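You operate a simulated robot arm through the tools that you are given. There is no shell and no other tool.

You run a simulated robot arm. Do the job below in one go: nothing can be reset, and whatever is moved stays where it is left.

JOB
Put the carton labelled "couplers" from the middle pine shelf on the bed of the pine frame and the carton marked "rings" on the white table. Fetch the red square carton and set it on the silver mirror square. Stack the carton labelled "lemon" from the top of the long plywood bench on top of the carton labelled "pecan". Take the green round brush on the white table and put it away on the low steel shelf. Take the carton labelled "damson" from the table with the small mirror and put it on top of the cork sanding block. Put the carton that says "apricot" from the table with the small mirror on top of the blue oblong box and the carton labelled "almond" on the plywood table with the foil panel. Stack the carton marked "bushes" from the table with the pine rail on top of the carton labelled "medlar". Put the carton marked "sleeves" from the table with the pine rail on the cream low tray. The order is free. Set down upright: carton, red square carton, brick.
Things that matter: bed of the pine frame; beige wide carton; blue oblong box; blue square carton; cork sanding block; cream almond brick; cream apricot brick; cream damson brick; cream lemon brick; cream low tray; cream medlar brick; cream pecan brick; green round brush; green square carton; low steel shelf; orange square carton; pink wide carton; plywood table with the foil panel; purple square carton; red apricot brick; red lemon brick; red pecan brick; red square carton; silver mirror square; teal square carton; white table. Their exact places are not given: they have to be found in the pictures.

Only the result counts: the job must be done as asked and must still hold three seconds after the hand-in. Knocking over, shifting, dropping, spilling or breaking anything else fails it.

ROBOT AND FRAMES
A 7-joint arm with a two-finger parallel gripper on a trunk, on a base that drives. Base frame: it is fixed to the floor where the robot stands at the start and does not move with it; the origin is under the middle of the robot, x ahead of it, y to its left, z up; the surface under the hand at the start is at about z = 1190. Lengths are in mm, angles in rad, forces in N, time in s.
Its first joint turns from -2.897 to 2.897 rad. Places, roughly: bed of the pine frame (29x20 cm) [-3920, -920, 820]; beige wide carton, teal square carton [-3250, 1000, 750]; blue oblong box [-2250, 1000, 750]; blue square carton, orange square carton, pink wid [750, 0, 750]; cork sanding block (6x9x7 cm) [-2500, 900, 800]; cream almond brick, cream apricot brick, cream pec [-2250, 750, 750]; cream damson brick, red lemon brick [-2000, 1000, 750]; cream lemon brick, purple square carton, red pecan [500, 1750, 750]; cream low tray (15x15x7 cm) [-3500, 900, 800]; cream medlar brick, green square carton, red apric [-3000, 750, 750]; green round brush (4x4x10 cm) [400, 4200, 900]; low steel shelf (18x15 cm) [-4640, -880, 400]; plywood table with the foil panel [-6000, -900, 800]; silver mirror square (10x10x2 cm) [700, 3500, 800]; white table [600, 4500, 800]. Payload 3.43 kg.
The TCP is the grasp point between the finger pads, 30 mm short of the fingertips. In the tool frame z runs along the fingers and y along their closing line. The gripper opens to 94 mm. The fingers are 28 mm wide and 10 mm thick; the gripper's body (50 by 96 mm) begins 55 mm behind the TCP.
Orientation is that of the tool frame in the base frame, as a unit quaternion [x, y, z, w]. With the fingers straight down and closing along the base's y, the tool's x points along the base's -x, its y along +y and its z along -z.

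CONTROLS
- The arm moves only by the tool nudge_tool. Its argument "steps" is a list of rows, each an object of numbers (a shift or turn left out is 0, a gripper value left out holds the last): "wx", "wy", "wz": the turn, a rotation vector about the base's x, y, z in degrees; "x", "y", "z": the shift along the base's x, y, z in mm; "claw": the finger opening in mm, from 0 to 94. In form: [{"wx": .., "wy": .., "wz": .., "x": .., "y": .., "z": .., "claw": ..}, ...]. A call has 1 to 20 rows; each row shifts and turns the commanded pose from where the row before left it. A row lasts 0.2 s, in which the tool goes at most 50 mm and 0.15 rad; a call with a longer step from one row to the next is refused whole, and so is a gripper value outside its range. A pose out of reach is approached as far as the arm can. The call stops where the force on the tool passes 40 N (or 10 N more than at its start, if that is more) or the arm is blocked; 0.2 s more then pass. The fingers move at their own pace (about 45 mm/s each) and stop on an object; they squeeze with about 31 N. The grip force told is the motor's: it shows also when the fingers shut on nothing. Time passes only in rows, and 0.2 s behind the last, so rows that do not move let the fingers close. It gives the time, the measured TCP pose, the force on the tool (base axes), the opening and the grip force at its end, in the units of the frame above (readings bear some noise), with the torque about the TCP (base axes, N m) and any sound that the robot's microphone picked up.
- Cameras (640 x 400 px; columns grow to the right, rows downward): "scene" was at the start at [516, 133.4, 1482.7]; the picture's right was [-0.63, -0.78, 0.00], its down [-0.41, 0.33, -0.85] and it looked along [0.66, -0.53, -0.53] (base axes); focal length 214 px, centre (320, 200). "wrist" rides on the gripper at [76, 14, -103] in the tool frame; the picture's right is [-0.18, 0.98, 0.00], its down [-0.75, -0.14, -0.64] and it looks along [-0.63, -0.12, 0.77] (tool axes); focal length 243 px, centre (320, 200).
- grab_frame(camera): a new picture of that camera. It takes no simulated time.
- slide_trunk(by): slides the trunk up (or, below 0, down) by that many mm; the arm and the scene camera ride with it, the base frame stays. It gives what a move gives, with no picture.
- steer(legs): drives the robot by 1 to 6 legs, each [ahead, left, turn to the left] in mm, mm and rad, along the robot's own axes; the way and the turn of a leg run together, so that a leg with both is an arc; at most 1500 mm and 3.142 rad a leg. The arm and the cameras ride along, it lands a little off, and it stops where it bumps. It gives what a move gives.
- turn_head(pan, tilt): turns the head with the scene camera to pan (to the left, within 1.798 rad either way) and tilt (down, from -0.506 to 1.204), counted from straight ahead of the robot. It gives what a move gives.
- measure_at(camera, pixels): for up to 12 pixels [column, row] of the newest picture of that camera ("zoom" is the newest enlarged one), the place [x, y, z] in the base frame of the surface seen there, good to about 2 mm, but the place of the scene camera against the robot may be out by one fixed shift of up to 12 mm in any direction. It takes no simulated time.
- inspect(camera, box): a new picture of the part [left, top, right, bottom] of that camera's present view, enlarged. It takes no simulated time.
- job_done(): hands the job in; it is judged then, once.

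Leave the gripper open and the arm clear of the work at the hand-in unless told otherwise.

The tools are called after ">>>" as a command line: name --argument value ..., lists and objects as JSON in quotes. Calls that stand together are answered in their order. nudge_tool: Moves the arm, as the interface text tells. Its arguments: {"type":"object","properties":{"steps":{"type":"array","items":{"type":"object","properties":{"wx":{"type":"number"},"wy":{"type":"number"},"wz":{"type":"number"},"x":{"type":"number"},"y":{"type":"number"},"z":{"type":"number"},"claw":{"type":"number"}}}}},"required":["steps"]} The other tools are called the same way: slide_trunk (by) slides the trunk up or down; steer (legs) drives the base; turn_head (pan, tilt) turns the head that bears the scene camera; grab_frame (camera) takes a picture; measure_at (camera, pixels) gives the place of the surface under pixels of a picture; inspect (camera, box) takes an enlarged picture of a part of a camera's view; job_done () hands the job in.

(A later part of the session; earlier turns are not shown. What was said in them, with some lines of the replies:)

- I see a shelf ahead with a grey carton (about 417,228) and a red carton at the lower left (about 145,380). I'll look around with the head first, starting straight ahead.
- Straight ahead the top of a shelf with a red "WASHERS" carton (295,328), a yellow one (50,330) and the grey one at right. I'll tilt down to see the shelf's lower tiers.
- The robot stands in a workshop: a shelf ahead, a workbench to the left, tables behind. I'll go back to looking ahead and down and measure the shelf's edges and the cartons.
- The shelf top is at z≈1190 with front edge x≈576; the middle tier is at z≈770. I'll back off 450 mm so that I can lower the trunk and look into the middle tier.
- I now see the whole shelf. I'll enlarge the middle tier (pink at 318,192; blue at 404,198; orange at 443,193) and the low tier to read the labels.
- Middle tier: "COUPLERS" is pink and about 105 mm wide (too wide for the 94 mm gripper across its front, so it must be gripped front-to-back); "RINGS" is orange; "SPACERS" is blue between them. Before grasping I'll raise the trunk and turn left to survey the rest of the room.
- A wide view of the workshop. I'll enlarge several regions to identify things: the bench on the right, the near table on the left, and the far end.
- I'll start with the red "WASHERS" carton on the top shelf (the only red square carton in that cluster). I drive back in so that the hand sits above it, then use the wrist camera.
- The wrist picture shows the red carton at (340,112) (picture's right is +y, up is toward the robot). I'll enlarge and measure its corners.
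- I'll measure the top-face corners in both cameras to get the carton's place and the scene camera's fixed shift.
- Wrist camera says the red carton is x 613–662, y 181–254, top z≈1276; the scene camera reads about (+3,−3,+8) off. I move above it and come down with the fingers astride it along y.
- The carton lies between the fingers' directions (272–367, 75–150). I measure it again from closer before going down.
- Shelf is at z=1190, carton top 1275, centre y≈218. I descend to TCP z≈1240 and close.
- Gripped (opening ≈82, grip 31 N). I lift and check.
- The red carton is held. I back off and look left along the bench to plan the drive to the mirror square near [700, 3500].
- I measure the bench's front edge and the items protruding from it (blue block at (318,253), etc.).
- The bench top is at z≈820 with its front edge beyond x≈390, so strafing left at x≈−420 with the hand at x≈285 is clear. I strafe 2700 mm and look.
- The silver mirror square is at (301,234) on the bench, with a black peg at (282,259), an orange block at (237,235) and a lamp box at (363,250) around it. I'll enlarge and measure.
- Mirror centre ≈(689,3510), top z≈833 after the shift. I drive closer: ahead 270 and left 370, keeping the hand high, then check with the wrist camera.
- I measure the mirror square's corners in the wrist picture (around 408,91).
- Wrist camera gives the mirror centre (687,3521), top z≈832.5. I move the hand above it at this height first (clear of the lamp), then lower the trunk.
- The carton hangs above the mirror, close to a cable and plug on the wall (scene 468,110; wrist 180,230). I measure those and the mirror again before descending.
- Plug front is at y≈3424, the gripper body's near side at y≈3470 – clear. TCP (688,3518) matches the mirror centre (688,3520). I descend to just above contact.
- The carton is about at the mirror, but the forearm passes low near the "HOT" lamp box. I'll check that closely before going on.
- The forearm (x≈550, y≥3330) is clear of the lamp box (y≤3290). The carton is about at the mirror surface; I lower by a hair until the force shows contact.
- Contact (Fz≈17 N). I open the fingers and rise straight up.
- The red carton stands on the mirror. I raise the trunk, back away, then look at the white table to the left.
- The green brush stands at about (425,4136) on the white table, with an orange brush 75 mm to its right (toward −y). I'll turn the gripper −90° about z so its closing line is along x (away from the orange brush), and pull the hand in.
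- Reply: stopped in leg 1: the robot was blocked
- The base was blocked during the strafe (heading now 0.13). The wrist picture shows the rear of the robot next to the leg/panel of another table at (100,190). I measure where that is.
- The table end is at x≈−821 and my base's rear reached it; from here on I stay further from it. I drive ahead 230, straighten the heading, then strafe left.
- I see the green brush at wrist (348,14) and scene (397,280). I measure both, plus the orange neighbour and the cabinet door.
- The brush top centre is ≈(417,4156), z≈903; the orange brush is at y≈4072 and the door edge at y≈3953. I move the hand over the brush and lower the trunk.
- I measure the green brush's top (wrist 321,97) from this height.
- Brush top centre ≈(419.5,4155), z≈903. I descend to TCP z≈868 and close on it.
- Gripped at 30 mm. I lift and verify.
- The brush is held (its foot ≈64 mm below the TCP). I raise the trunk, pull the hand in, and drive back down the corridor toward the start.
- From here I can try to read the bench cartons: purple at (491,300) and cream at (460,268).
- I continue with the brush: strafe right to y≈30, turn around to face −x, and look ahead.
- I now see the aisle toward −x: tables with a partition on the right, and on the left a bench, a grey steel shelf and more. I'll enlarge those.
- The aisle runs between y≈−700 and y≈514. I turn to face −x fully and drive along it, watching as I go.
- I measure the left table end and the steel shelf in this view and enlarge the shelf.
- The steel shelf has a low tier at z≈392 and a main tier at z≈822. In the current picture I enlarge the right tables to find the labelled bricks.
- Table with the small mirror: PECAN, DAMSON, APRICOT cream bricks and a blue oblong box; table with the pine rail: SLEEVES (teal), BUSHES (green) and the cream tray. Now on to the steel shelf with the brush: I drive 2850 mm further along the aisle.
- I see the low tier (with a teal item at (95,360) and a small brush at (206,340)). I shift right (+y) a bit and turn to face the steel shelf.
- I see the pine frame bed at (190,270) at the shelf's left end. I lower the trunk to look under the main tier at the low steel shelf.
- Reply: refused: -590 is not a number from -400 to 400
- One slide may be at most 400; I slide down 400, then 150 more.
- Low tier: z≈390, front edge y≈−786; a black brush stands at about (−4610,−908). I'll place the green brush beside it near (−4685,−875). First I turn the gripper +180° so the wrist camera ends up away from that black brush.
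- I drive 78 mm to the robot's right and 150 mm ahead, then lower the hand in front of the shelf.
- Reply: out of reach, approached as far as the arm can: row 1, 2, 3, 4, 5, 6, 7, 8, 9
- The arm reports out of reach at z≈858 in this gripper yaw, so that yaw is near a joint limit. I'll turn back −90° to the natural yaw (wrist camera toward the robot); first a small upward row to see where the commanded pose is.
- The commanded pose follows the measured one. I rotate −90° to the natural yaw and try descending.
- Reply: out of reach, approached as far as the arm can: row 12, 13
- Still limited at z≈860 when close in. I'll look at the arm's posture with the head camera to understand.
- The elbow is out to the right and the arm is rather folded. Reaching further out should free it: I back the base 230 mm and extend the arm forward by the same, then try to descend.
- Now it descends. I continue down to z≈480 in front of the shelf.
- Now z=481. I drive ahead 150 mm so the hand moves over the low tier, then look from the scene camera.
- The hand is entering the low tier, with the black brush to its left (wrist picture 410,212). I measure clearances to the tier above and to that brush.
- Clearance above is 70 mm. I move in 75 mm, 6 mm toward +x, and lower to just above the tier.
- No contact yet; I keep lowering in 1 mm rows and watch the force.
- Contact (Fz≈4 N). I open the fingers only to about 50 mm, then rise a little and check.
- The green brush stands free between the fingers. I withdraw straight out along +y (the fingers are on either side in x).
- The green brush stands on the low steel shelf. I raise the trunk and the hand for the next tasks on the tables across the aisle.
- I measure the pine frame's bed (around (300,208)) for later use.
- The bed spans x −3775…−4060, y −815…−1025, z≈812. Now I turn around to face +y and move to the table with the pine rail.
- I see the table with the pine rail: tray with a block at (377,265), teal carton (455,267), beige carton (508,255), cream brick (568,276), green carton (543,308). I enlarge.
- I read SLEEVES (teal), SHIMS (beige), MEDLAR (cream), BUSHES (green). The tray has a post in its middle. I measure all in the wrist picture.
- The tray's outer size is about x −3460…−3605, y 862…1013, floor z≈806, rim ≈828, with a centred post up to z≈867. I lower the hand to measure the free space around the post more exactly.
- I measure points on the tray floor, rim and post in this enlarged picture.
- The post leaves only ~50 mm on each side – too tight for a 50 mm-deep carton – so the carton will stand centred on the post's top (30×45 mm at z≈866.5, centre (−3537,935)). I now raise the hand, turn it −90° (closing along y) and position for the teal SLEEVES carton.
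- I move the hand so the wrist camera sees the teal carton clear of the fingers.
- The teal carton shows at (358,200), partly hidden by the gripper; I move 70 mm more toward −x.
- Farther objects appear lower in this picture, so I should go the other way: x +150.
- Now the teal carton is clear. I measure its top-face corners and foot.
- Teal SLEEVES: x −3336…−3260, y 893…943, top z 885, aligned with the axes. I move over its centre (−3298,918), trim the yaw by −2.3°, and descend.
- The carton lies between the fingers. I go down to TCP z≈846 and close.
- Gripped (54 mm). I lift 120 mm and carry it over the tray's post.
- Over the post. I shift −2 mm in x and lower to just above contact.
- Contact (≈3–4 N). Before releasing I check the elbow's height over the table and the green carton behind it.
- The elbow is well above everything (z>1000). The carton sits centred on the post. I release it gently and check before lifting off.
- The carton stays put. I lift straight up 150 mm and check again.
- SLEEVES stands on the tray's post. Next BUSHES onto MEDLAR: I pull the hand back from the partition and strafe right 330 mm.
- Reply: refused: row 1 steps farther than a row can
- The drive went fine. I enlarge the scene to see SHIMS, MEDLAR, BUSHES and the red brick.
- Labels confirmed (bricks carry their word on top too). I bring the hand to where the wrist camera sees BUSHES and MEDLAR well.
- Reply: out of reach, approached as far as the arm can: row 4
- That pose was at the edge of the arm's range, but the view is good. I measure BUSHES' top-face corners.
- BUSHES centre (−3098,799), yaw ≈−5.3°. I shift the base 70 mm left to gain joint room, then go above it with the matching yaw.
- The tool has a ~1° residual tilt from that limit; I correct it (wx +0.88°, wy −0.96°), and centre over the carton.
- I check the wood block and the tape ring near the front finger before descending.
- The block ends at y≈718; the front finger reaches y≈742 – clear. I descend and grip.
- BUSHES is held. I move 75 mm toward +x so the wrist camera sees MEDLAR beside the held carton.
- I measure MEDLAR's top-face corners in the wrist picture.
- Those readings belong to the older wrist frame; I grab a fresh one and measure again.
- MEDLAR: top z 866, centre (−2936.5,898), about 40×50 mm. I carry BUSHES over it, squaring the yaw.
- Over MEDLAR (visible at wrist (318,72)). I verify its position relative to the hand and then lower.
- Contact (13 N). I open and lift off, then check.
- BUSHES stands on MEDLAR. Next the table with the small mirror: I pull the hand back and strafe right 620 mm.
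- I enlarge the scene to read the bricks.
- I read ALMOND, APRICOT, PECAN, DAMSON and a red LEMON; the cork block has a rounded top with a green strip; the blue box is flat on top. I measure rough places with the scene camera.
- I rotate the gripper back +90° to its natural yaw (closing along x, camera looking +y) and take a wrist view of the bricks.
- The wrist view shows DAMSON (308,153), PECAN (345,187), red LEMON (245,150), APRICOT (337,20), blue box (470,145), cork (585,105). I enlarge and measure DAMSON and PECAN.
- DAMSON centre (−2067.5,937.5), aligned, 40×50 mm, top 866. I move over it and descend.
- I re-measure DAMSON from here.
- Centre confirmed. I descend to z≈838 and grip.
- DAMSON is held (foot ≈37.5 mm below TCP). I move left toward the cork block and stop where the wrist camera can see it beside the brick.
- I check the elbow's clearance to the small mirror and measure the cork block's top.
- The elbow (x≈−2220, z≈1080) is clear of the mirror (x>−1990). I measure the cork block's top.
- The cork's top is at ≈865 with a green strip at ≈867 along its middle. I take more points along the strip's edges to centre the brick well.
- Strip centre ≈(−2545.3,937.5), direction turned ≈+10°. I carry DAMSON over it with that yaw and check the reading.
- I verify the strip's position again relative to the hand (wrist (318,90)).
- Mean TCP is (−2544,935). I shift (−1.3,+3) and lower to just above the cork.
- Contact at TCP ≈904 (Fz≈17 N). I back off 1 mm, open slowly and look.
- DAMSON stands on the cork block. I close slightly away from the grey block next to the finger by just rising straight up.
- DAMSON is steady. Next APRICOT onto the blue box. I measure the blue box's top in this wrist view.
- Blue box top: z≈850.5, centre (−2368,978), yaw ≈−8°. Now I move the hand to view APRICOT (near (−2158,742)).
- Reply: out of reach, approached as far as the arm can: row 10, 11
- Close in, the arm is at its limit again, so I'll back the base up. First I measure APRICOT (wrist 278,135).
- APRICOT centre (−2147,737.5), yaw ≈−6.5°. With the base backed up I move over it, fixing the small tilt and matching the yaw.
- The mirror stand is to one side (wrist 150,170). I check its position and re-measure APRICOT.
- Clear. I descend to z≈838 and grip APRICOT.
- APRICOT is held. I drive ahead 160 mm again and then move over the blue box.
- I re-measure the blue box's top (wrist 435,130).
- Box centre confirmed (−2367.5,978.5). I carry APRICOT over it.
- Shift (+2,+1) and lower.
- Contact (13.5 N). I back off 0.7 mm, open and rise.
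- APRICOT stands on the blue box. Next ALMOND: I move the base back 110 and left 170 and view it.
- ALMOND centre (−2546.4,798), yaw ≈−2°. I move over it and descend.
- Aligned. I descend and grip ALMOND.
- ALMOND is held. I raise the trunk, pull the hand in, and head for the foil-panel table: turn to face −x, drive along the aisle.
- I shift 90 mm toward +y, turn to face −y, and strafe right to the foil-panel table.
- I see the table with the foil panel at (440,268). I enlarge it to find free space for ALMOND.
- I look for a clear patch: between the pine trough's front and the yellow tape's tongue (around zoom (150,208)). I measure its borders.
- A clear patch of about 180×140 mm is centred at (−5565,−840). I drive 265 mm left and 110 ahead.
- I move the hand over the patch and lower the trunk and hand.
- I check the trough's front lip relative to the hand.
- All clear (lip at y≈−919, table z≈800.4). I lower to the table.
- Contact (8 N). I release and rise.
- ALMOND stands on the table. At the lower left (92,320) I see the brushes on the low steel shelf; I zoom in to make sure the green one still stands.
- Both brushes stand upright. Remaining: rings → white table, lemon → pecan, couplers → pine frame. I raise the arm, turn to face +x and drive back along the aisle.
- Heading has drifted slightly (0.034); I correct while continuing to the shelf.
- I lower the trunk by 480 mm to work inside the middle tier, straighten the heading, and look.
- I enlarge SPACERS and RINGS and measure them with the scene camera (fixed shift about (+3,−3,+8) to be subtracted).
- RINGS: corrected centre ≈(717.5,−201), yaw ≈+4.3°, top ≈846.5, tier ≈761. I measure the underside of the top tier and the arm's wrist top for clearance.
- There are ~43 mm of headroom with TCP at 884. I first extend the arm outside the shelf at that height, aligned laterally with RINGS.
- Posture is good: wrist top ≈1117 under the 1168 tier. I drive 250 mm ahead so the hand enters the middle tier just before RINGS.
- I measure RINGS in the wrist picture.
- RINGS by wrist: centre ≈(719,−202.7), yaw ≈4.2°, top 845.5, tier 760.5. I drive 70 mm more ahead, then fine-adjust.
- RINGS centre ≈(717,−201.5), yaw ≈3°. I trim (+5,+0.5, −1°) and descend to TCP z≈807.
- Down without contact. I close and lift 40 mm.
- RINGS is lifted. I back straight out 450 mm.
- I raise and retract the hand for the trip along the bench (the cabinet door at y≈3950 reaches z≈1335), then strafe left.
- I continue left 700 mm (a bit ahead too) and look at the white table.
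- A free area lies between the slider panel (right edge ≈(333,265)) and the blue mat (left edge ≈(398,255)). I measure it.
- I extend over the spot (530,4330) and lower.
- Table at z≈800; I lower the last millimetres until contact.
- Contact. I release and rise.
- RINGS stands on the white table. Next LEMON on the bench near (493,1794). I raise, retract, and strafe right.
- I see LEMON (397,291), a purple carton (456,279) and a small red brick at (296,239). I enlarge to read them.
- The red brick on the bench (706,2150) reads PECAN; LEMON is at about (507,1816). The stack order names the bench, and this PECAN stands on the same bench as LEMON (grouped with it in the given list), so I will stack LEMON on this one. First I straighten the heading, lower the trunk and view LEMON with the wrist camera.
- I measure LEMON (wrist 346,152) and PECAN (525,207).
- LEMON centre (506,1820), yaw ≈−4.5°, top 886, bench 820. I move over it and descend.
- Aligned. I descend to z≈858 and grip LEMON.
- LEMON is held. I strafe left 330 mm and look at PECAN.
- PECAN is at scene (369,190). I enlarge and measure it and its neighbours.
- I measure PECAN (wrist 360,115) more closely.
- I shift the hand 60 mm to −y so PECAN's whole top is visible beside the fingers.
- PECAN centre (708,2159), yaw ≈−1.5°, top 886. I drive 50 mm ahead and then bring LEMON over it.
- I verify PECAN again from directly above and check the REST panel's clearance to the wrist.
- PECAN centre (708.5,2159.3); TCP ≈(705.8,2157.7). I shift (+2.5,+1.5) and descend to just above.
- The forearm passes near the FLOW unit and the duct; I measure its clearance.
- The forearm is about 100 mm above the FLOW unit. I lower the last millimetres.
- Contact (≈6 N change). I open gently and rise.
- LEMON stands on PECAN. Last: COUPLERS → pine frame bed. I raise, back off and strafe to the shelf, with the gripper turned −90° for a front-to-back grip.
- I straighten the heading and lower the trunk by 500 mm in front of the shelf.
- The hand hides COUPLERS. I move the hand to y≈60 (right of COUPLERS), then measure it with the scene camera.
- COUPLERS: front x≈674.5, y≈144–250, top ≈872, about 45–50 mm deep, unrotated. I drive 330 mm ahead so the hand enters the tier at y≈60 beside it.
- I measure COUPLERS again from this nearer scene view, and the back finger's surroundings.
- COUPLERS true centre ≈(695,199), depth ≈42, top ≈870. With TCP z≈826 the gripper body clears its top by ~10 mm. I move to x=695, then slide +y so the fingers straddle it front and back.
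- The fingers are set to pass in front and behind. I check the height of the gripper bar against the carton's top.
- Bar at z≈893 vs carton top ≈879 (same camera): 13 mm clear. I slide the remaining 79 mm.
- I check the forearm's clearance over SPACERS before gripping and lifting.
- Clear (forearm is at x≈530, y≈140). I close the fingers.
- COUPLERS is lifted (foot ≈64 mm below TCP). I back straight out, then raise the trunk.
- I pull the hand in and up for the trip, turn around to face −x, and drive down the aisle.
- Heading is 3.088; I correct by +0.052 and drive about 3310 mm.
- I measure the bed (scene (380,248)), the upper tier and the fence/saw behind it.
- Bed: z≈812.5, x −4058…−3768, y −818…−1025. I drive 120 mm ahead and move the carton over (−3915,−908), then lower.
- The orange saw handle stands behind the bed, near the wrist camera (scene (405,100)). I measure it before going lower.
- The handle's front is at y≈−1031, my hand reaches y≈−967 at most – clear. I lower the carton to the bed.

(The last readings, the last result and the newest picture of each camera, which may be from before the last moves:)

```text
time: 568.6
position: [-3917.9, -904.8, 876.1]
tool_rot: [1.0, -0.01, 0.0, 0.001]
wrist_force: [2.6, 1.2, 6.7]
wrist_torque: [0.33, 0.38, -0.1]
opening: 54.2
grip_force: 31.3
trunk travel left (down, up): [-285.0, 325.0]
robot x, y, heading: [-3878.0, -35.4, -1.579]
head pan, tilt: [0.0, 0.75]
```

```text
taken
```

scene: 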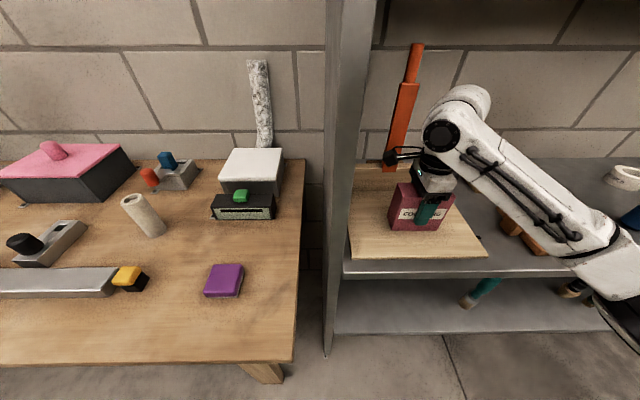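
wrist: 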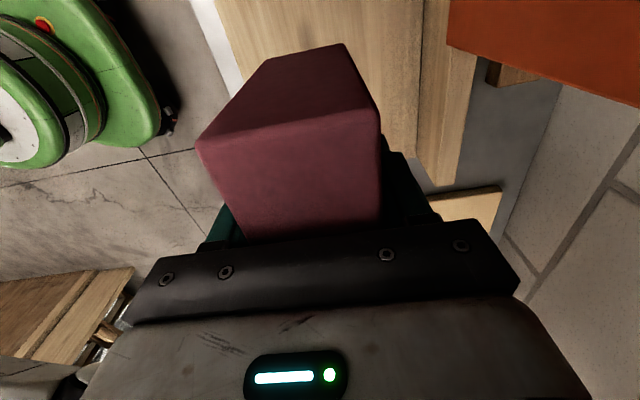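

Contact (≈9 N). I check the forearm's clearance to the boards below, then release.

>>> measure_at --camera "scene" --pixels '[[530, 215], [560, 240], [590, 255], [620, 290], [515, 225], [480, 190]]'

>>> nudge_tool --steps '[{"claw": 58}, {"claw": 66}, {"claw": 76}, {"claw": 86}, {}]'

>>> nudge_tool --steps '[{"z": 20}, {"z": 30}, {"z": 40}, {"z": 45}, {"z": 45}]'

>>> grab_frame --camera "scene"

```text
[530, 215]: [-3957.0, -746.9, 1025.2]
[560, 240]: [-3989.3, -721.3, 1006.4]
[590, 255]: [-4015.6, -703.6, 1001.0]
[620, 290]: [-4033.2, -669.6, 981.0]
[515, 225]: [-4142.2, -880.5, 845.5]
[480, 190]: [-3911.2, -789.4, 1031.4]
```

```text
time: 569.8
position: [-3918.2, -905.3, 875.5]
tool_rot: [1.0, -0.009, 0.001, 0.001]
wrist_force: [0.4, -0.1, 0.4]
wrist_torque: [0.0, -0.02, -0.02]
opening: 85.8
grip_force: 0.0
trunk travel left (down, up): [-285.0, 325.0]
robot x, y, heading: [-3877.1, -33.9, -1.584]
head pan, tilt: [0.0, 0.75]
```

```text
time: 571.0
position: [-3917.7, -905.5, 1055.5]
tool_rot: [1.0, -0.01, 0.0, 0.001]
wrist_force: [0.4, -0.5, 0.1]
wrist_torque: [0.01, 0.01, 0.01]
opening: 85.7
grip_force: 0.1
trunk travel left (down, up): [-285.0, 325.0]
robot x, y, heading: [-3882.9, -28.6, -1.584]
head pan, tilt: [0.0, 0.75]
```

```text
taken
```

scene: 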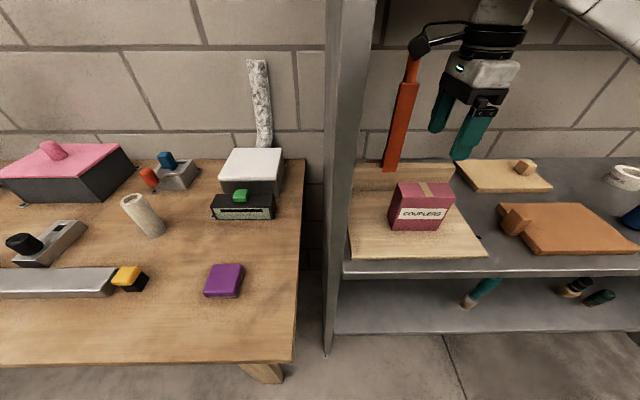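

COUPLERS stands on the pine frame's bed. I raise the arm clear, back off, and turn to check the other stacks once more.

>>> slide_trunk --by 280

>>> nudge_tool --steps '[{"y": 40, "z": 10, "claw": 94}, {"y": 40, "z": 10}, {"y": 40, "z": 10}, {"y": 30, "z": 10}]'

>>> steer --legs '[[-100, 0, 0], [0, 0, 1.57]]'

>>> turn_head --pan 1.0 --tilt 0.55

>>> grab_frame --camera "scene"

```text
time: 573.8
position: [-3917.6, -905.5, 1335.0]
tool_rot: [1.0, -0.01, 0.0, 0.001]
wrist_force: [-0.1, 0.0, 0.6]
wrist_torque: [0.02, 0.01, -0.02]
opening: 86.1
grip_force: 0.1
trunk travel left (down, up): [-565.0, 45.0]
robot x, y, heading: [-3880.5, -36.0, -1.586]
head pan, tilt: [0.0, 0.75]
```

```text
time: 574.8
position: [-3916.4, -754.8, 1374.1]
tool_rot: [1.0, -0.011, 0.0, 0.002]
wrist_force: [-0.4, 0.0, 0.3]
wrist_torque: [0.02, -0.02, 0.0]
opening: 93.9
grip_force: 0.1
trunk travel left (down, up): [-565.0, 45.0]
robot x, y, heading: [-3876.5, -31.6, -1.585]
head pan, tilt: [0.0, 0.75]
```

```text
time: 579.7
position: [-3153.6, 15.1, 1375.4]
tool_rot: [0.72, 0.694, 0.001, 0.001]
wrist_force: [0.0, 0.2, 0.0]
wrist_torque: [-0.03, 0.01, 0.0]
opening: 94.1
grip_force: 0.1
trunk travel left (down, up): [-565.0, 45.0]
robot x, y, heading: [-3875.4, 65.9, -0.031]
head pan, tilt: [0.0, 0.75]
```

```text
time: 581.0
position: [-3153.2, 15.3, 1375.1]
tool_rot: [0.72, 0.694, 0.001, 0.001]
wrist_force: [0.1, -0.6, -0.1]
wrist_torque: [-0.02, 0.01, 0.05]
opening: 94.0
grip_force: 0.1
trunk travel left (down, up): [-565.0, 45.0]
robot x, y, heading: [-3879.3, 65.6, -0.031]
head pan, tilt: [1.0, 0.55]
```

```text
taken
```

scene: 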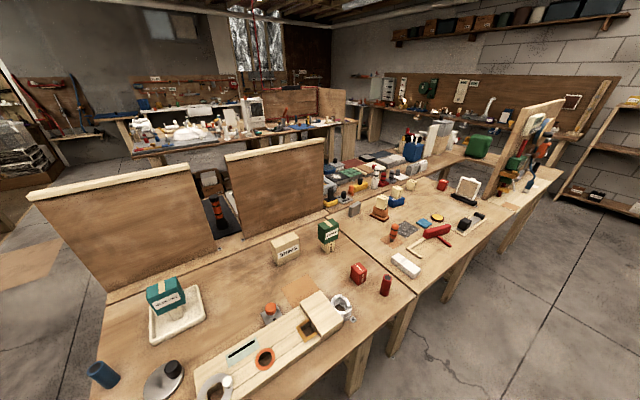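

I enlarge both tables to confirm all stacks are still standing.

>>> inspect --camera "scene" --box '[130, 210, 350, 350]'

>>> inspect --camera "scene" --box '[330, 150, 490, 260]'

>>> turn_head --pan -1.0 --tilt 0.6

>>> grab_frame --camera "scene"

```text
2.86 times, centred on (240, 280) of scene
```

zoom: 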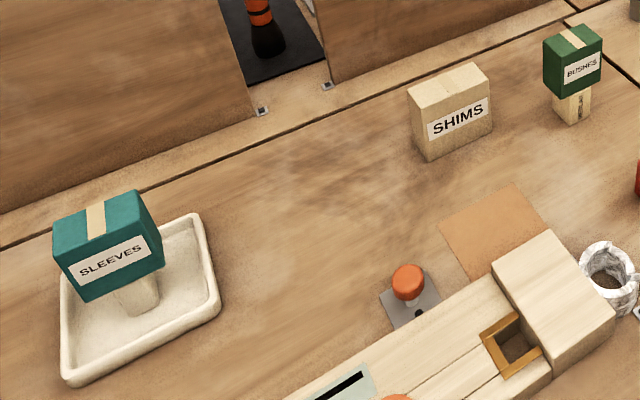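

```text
3.64 times, centred on (410, 205) of scene
```

zoom: 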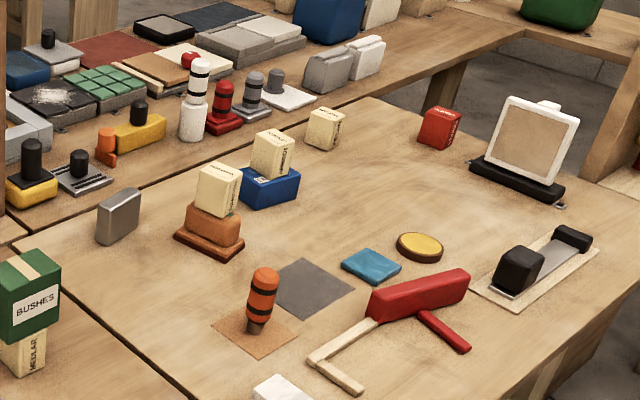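

```text
time: 582.9
position: [-3152.6, 13.9, 1374.2]
tool_rot: [0.72, 0.694, 0.0, 0.0]
wrist_force: [0.2, 0.2, -0.1]
wrist_torque: [-0.02, 0.0, 0.01]
opening: 93.9
grip_force: 0.0
trunk travel left (down, up): [-565.0, 45.0]
robot x, y, heading: [-3874.1, 65.1, -0.03]
head pan, tilt: [-1.0, 0.6]
```

```text
taken
```

scene: 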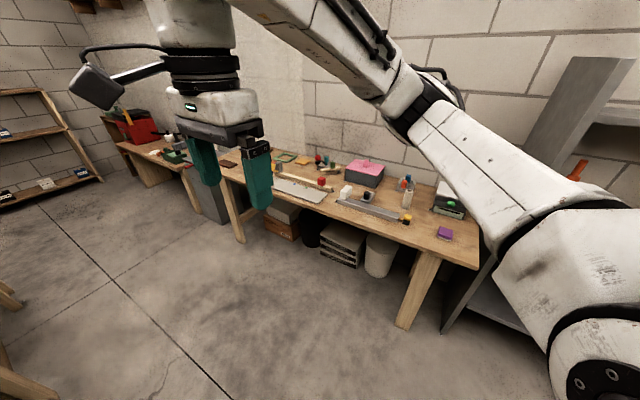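

All stacks are standing: SLEEVES on the tray, BUSHES on MEDLAR, DAMSON on the cork block and APRICOT on the blue box. ALMOND, COUPLERS, RINGS, the brush, the red carton and LEMON on PECAN were each checked when I set them down. The gripper is open and the arm is clear, so I hand the job in.

>>> job_done

```text
The job is handed in.
```

I did every part of the job and handed it in. Each item stood upright when I set it down. The hand-in gave no verdict, so I don't know how it was judged.

| Item | Where it is now | Last checked |
|---|---|---|
| "Couplers" carton | Bed of the pine frame | When set down |
| "Rings" carton | White table | When set down |
| Red square carton | Silver mirror square | When set down |
| "Lemon" carton | On top of the red "pecan" carton on the plywood bench | When set down |
| Green round brush | Low steel shelf, beside a black brush | Part-way through |
| "Damson" carton | On top of the cork sanding block | Just before hand-in |
| "Apricot" carton | On top of the blue oblong box | Just before hand-in |
| "Almond" carton | Plywood table with the foil panel | When set down |
| "Bushes" carton | On top of the "medlar" carton | Just before hand-in |
| "Sleeves" carton | Cream low tray | Just before hand-in |

Four points could affect the result:

- **Which "pecan":** two cartons carry that label, a red one on the bench and a cream one on the table with the small mirror. I used the red one, because it stands on the same bench as "lemon" and is listed with it in the places given.
- **Sleeves on the tray:** the tray has a raised post in its middle, which left too little room to stand the carton on the tray floor. The carton stands centred on the post.
- **Which red carton:** the job did not say where it was. I took the "washers" carton from the top of the pine shelf, the only red square carton I saw.
- **One bump:** early on, the base touched the end of another table while driving sideways. I saw nothing shift there, but I did not check that table closely.
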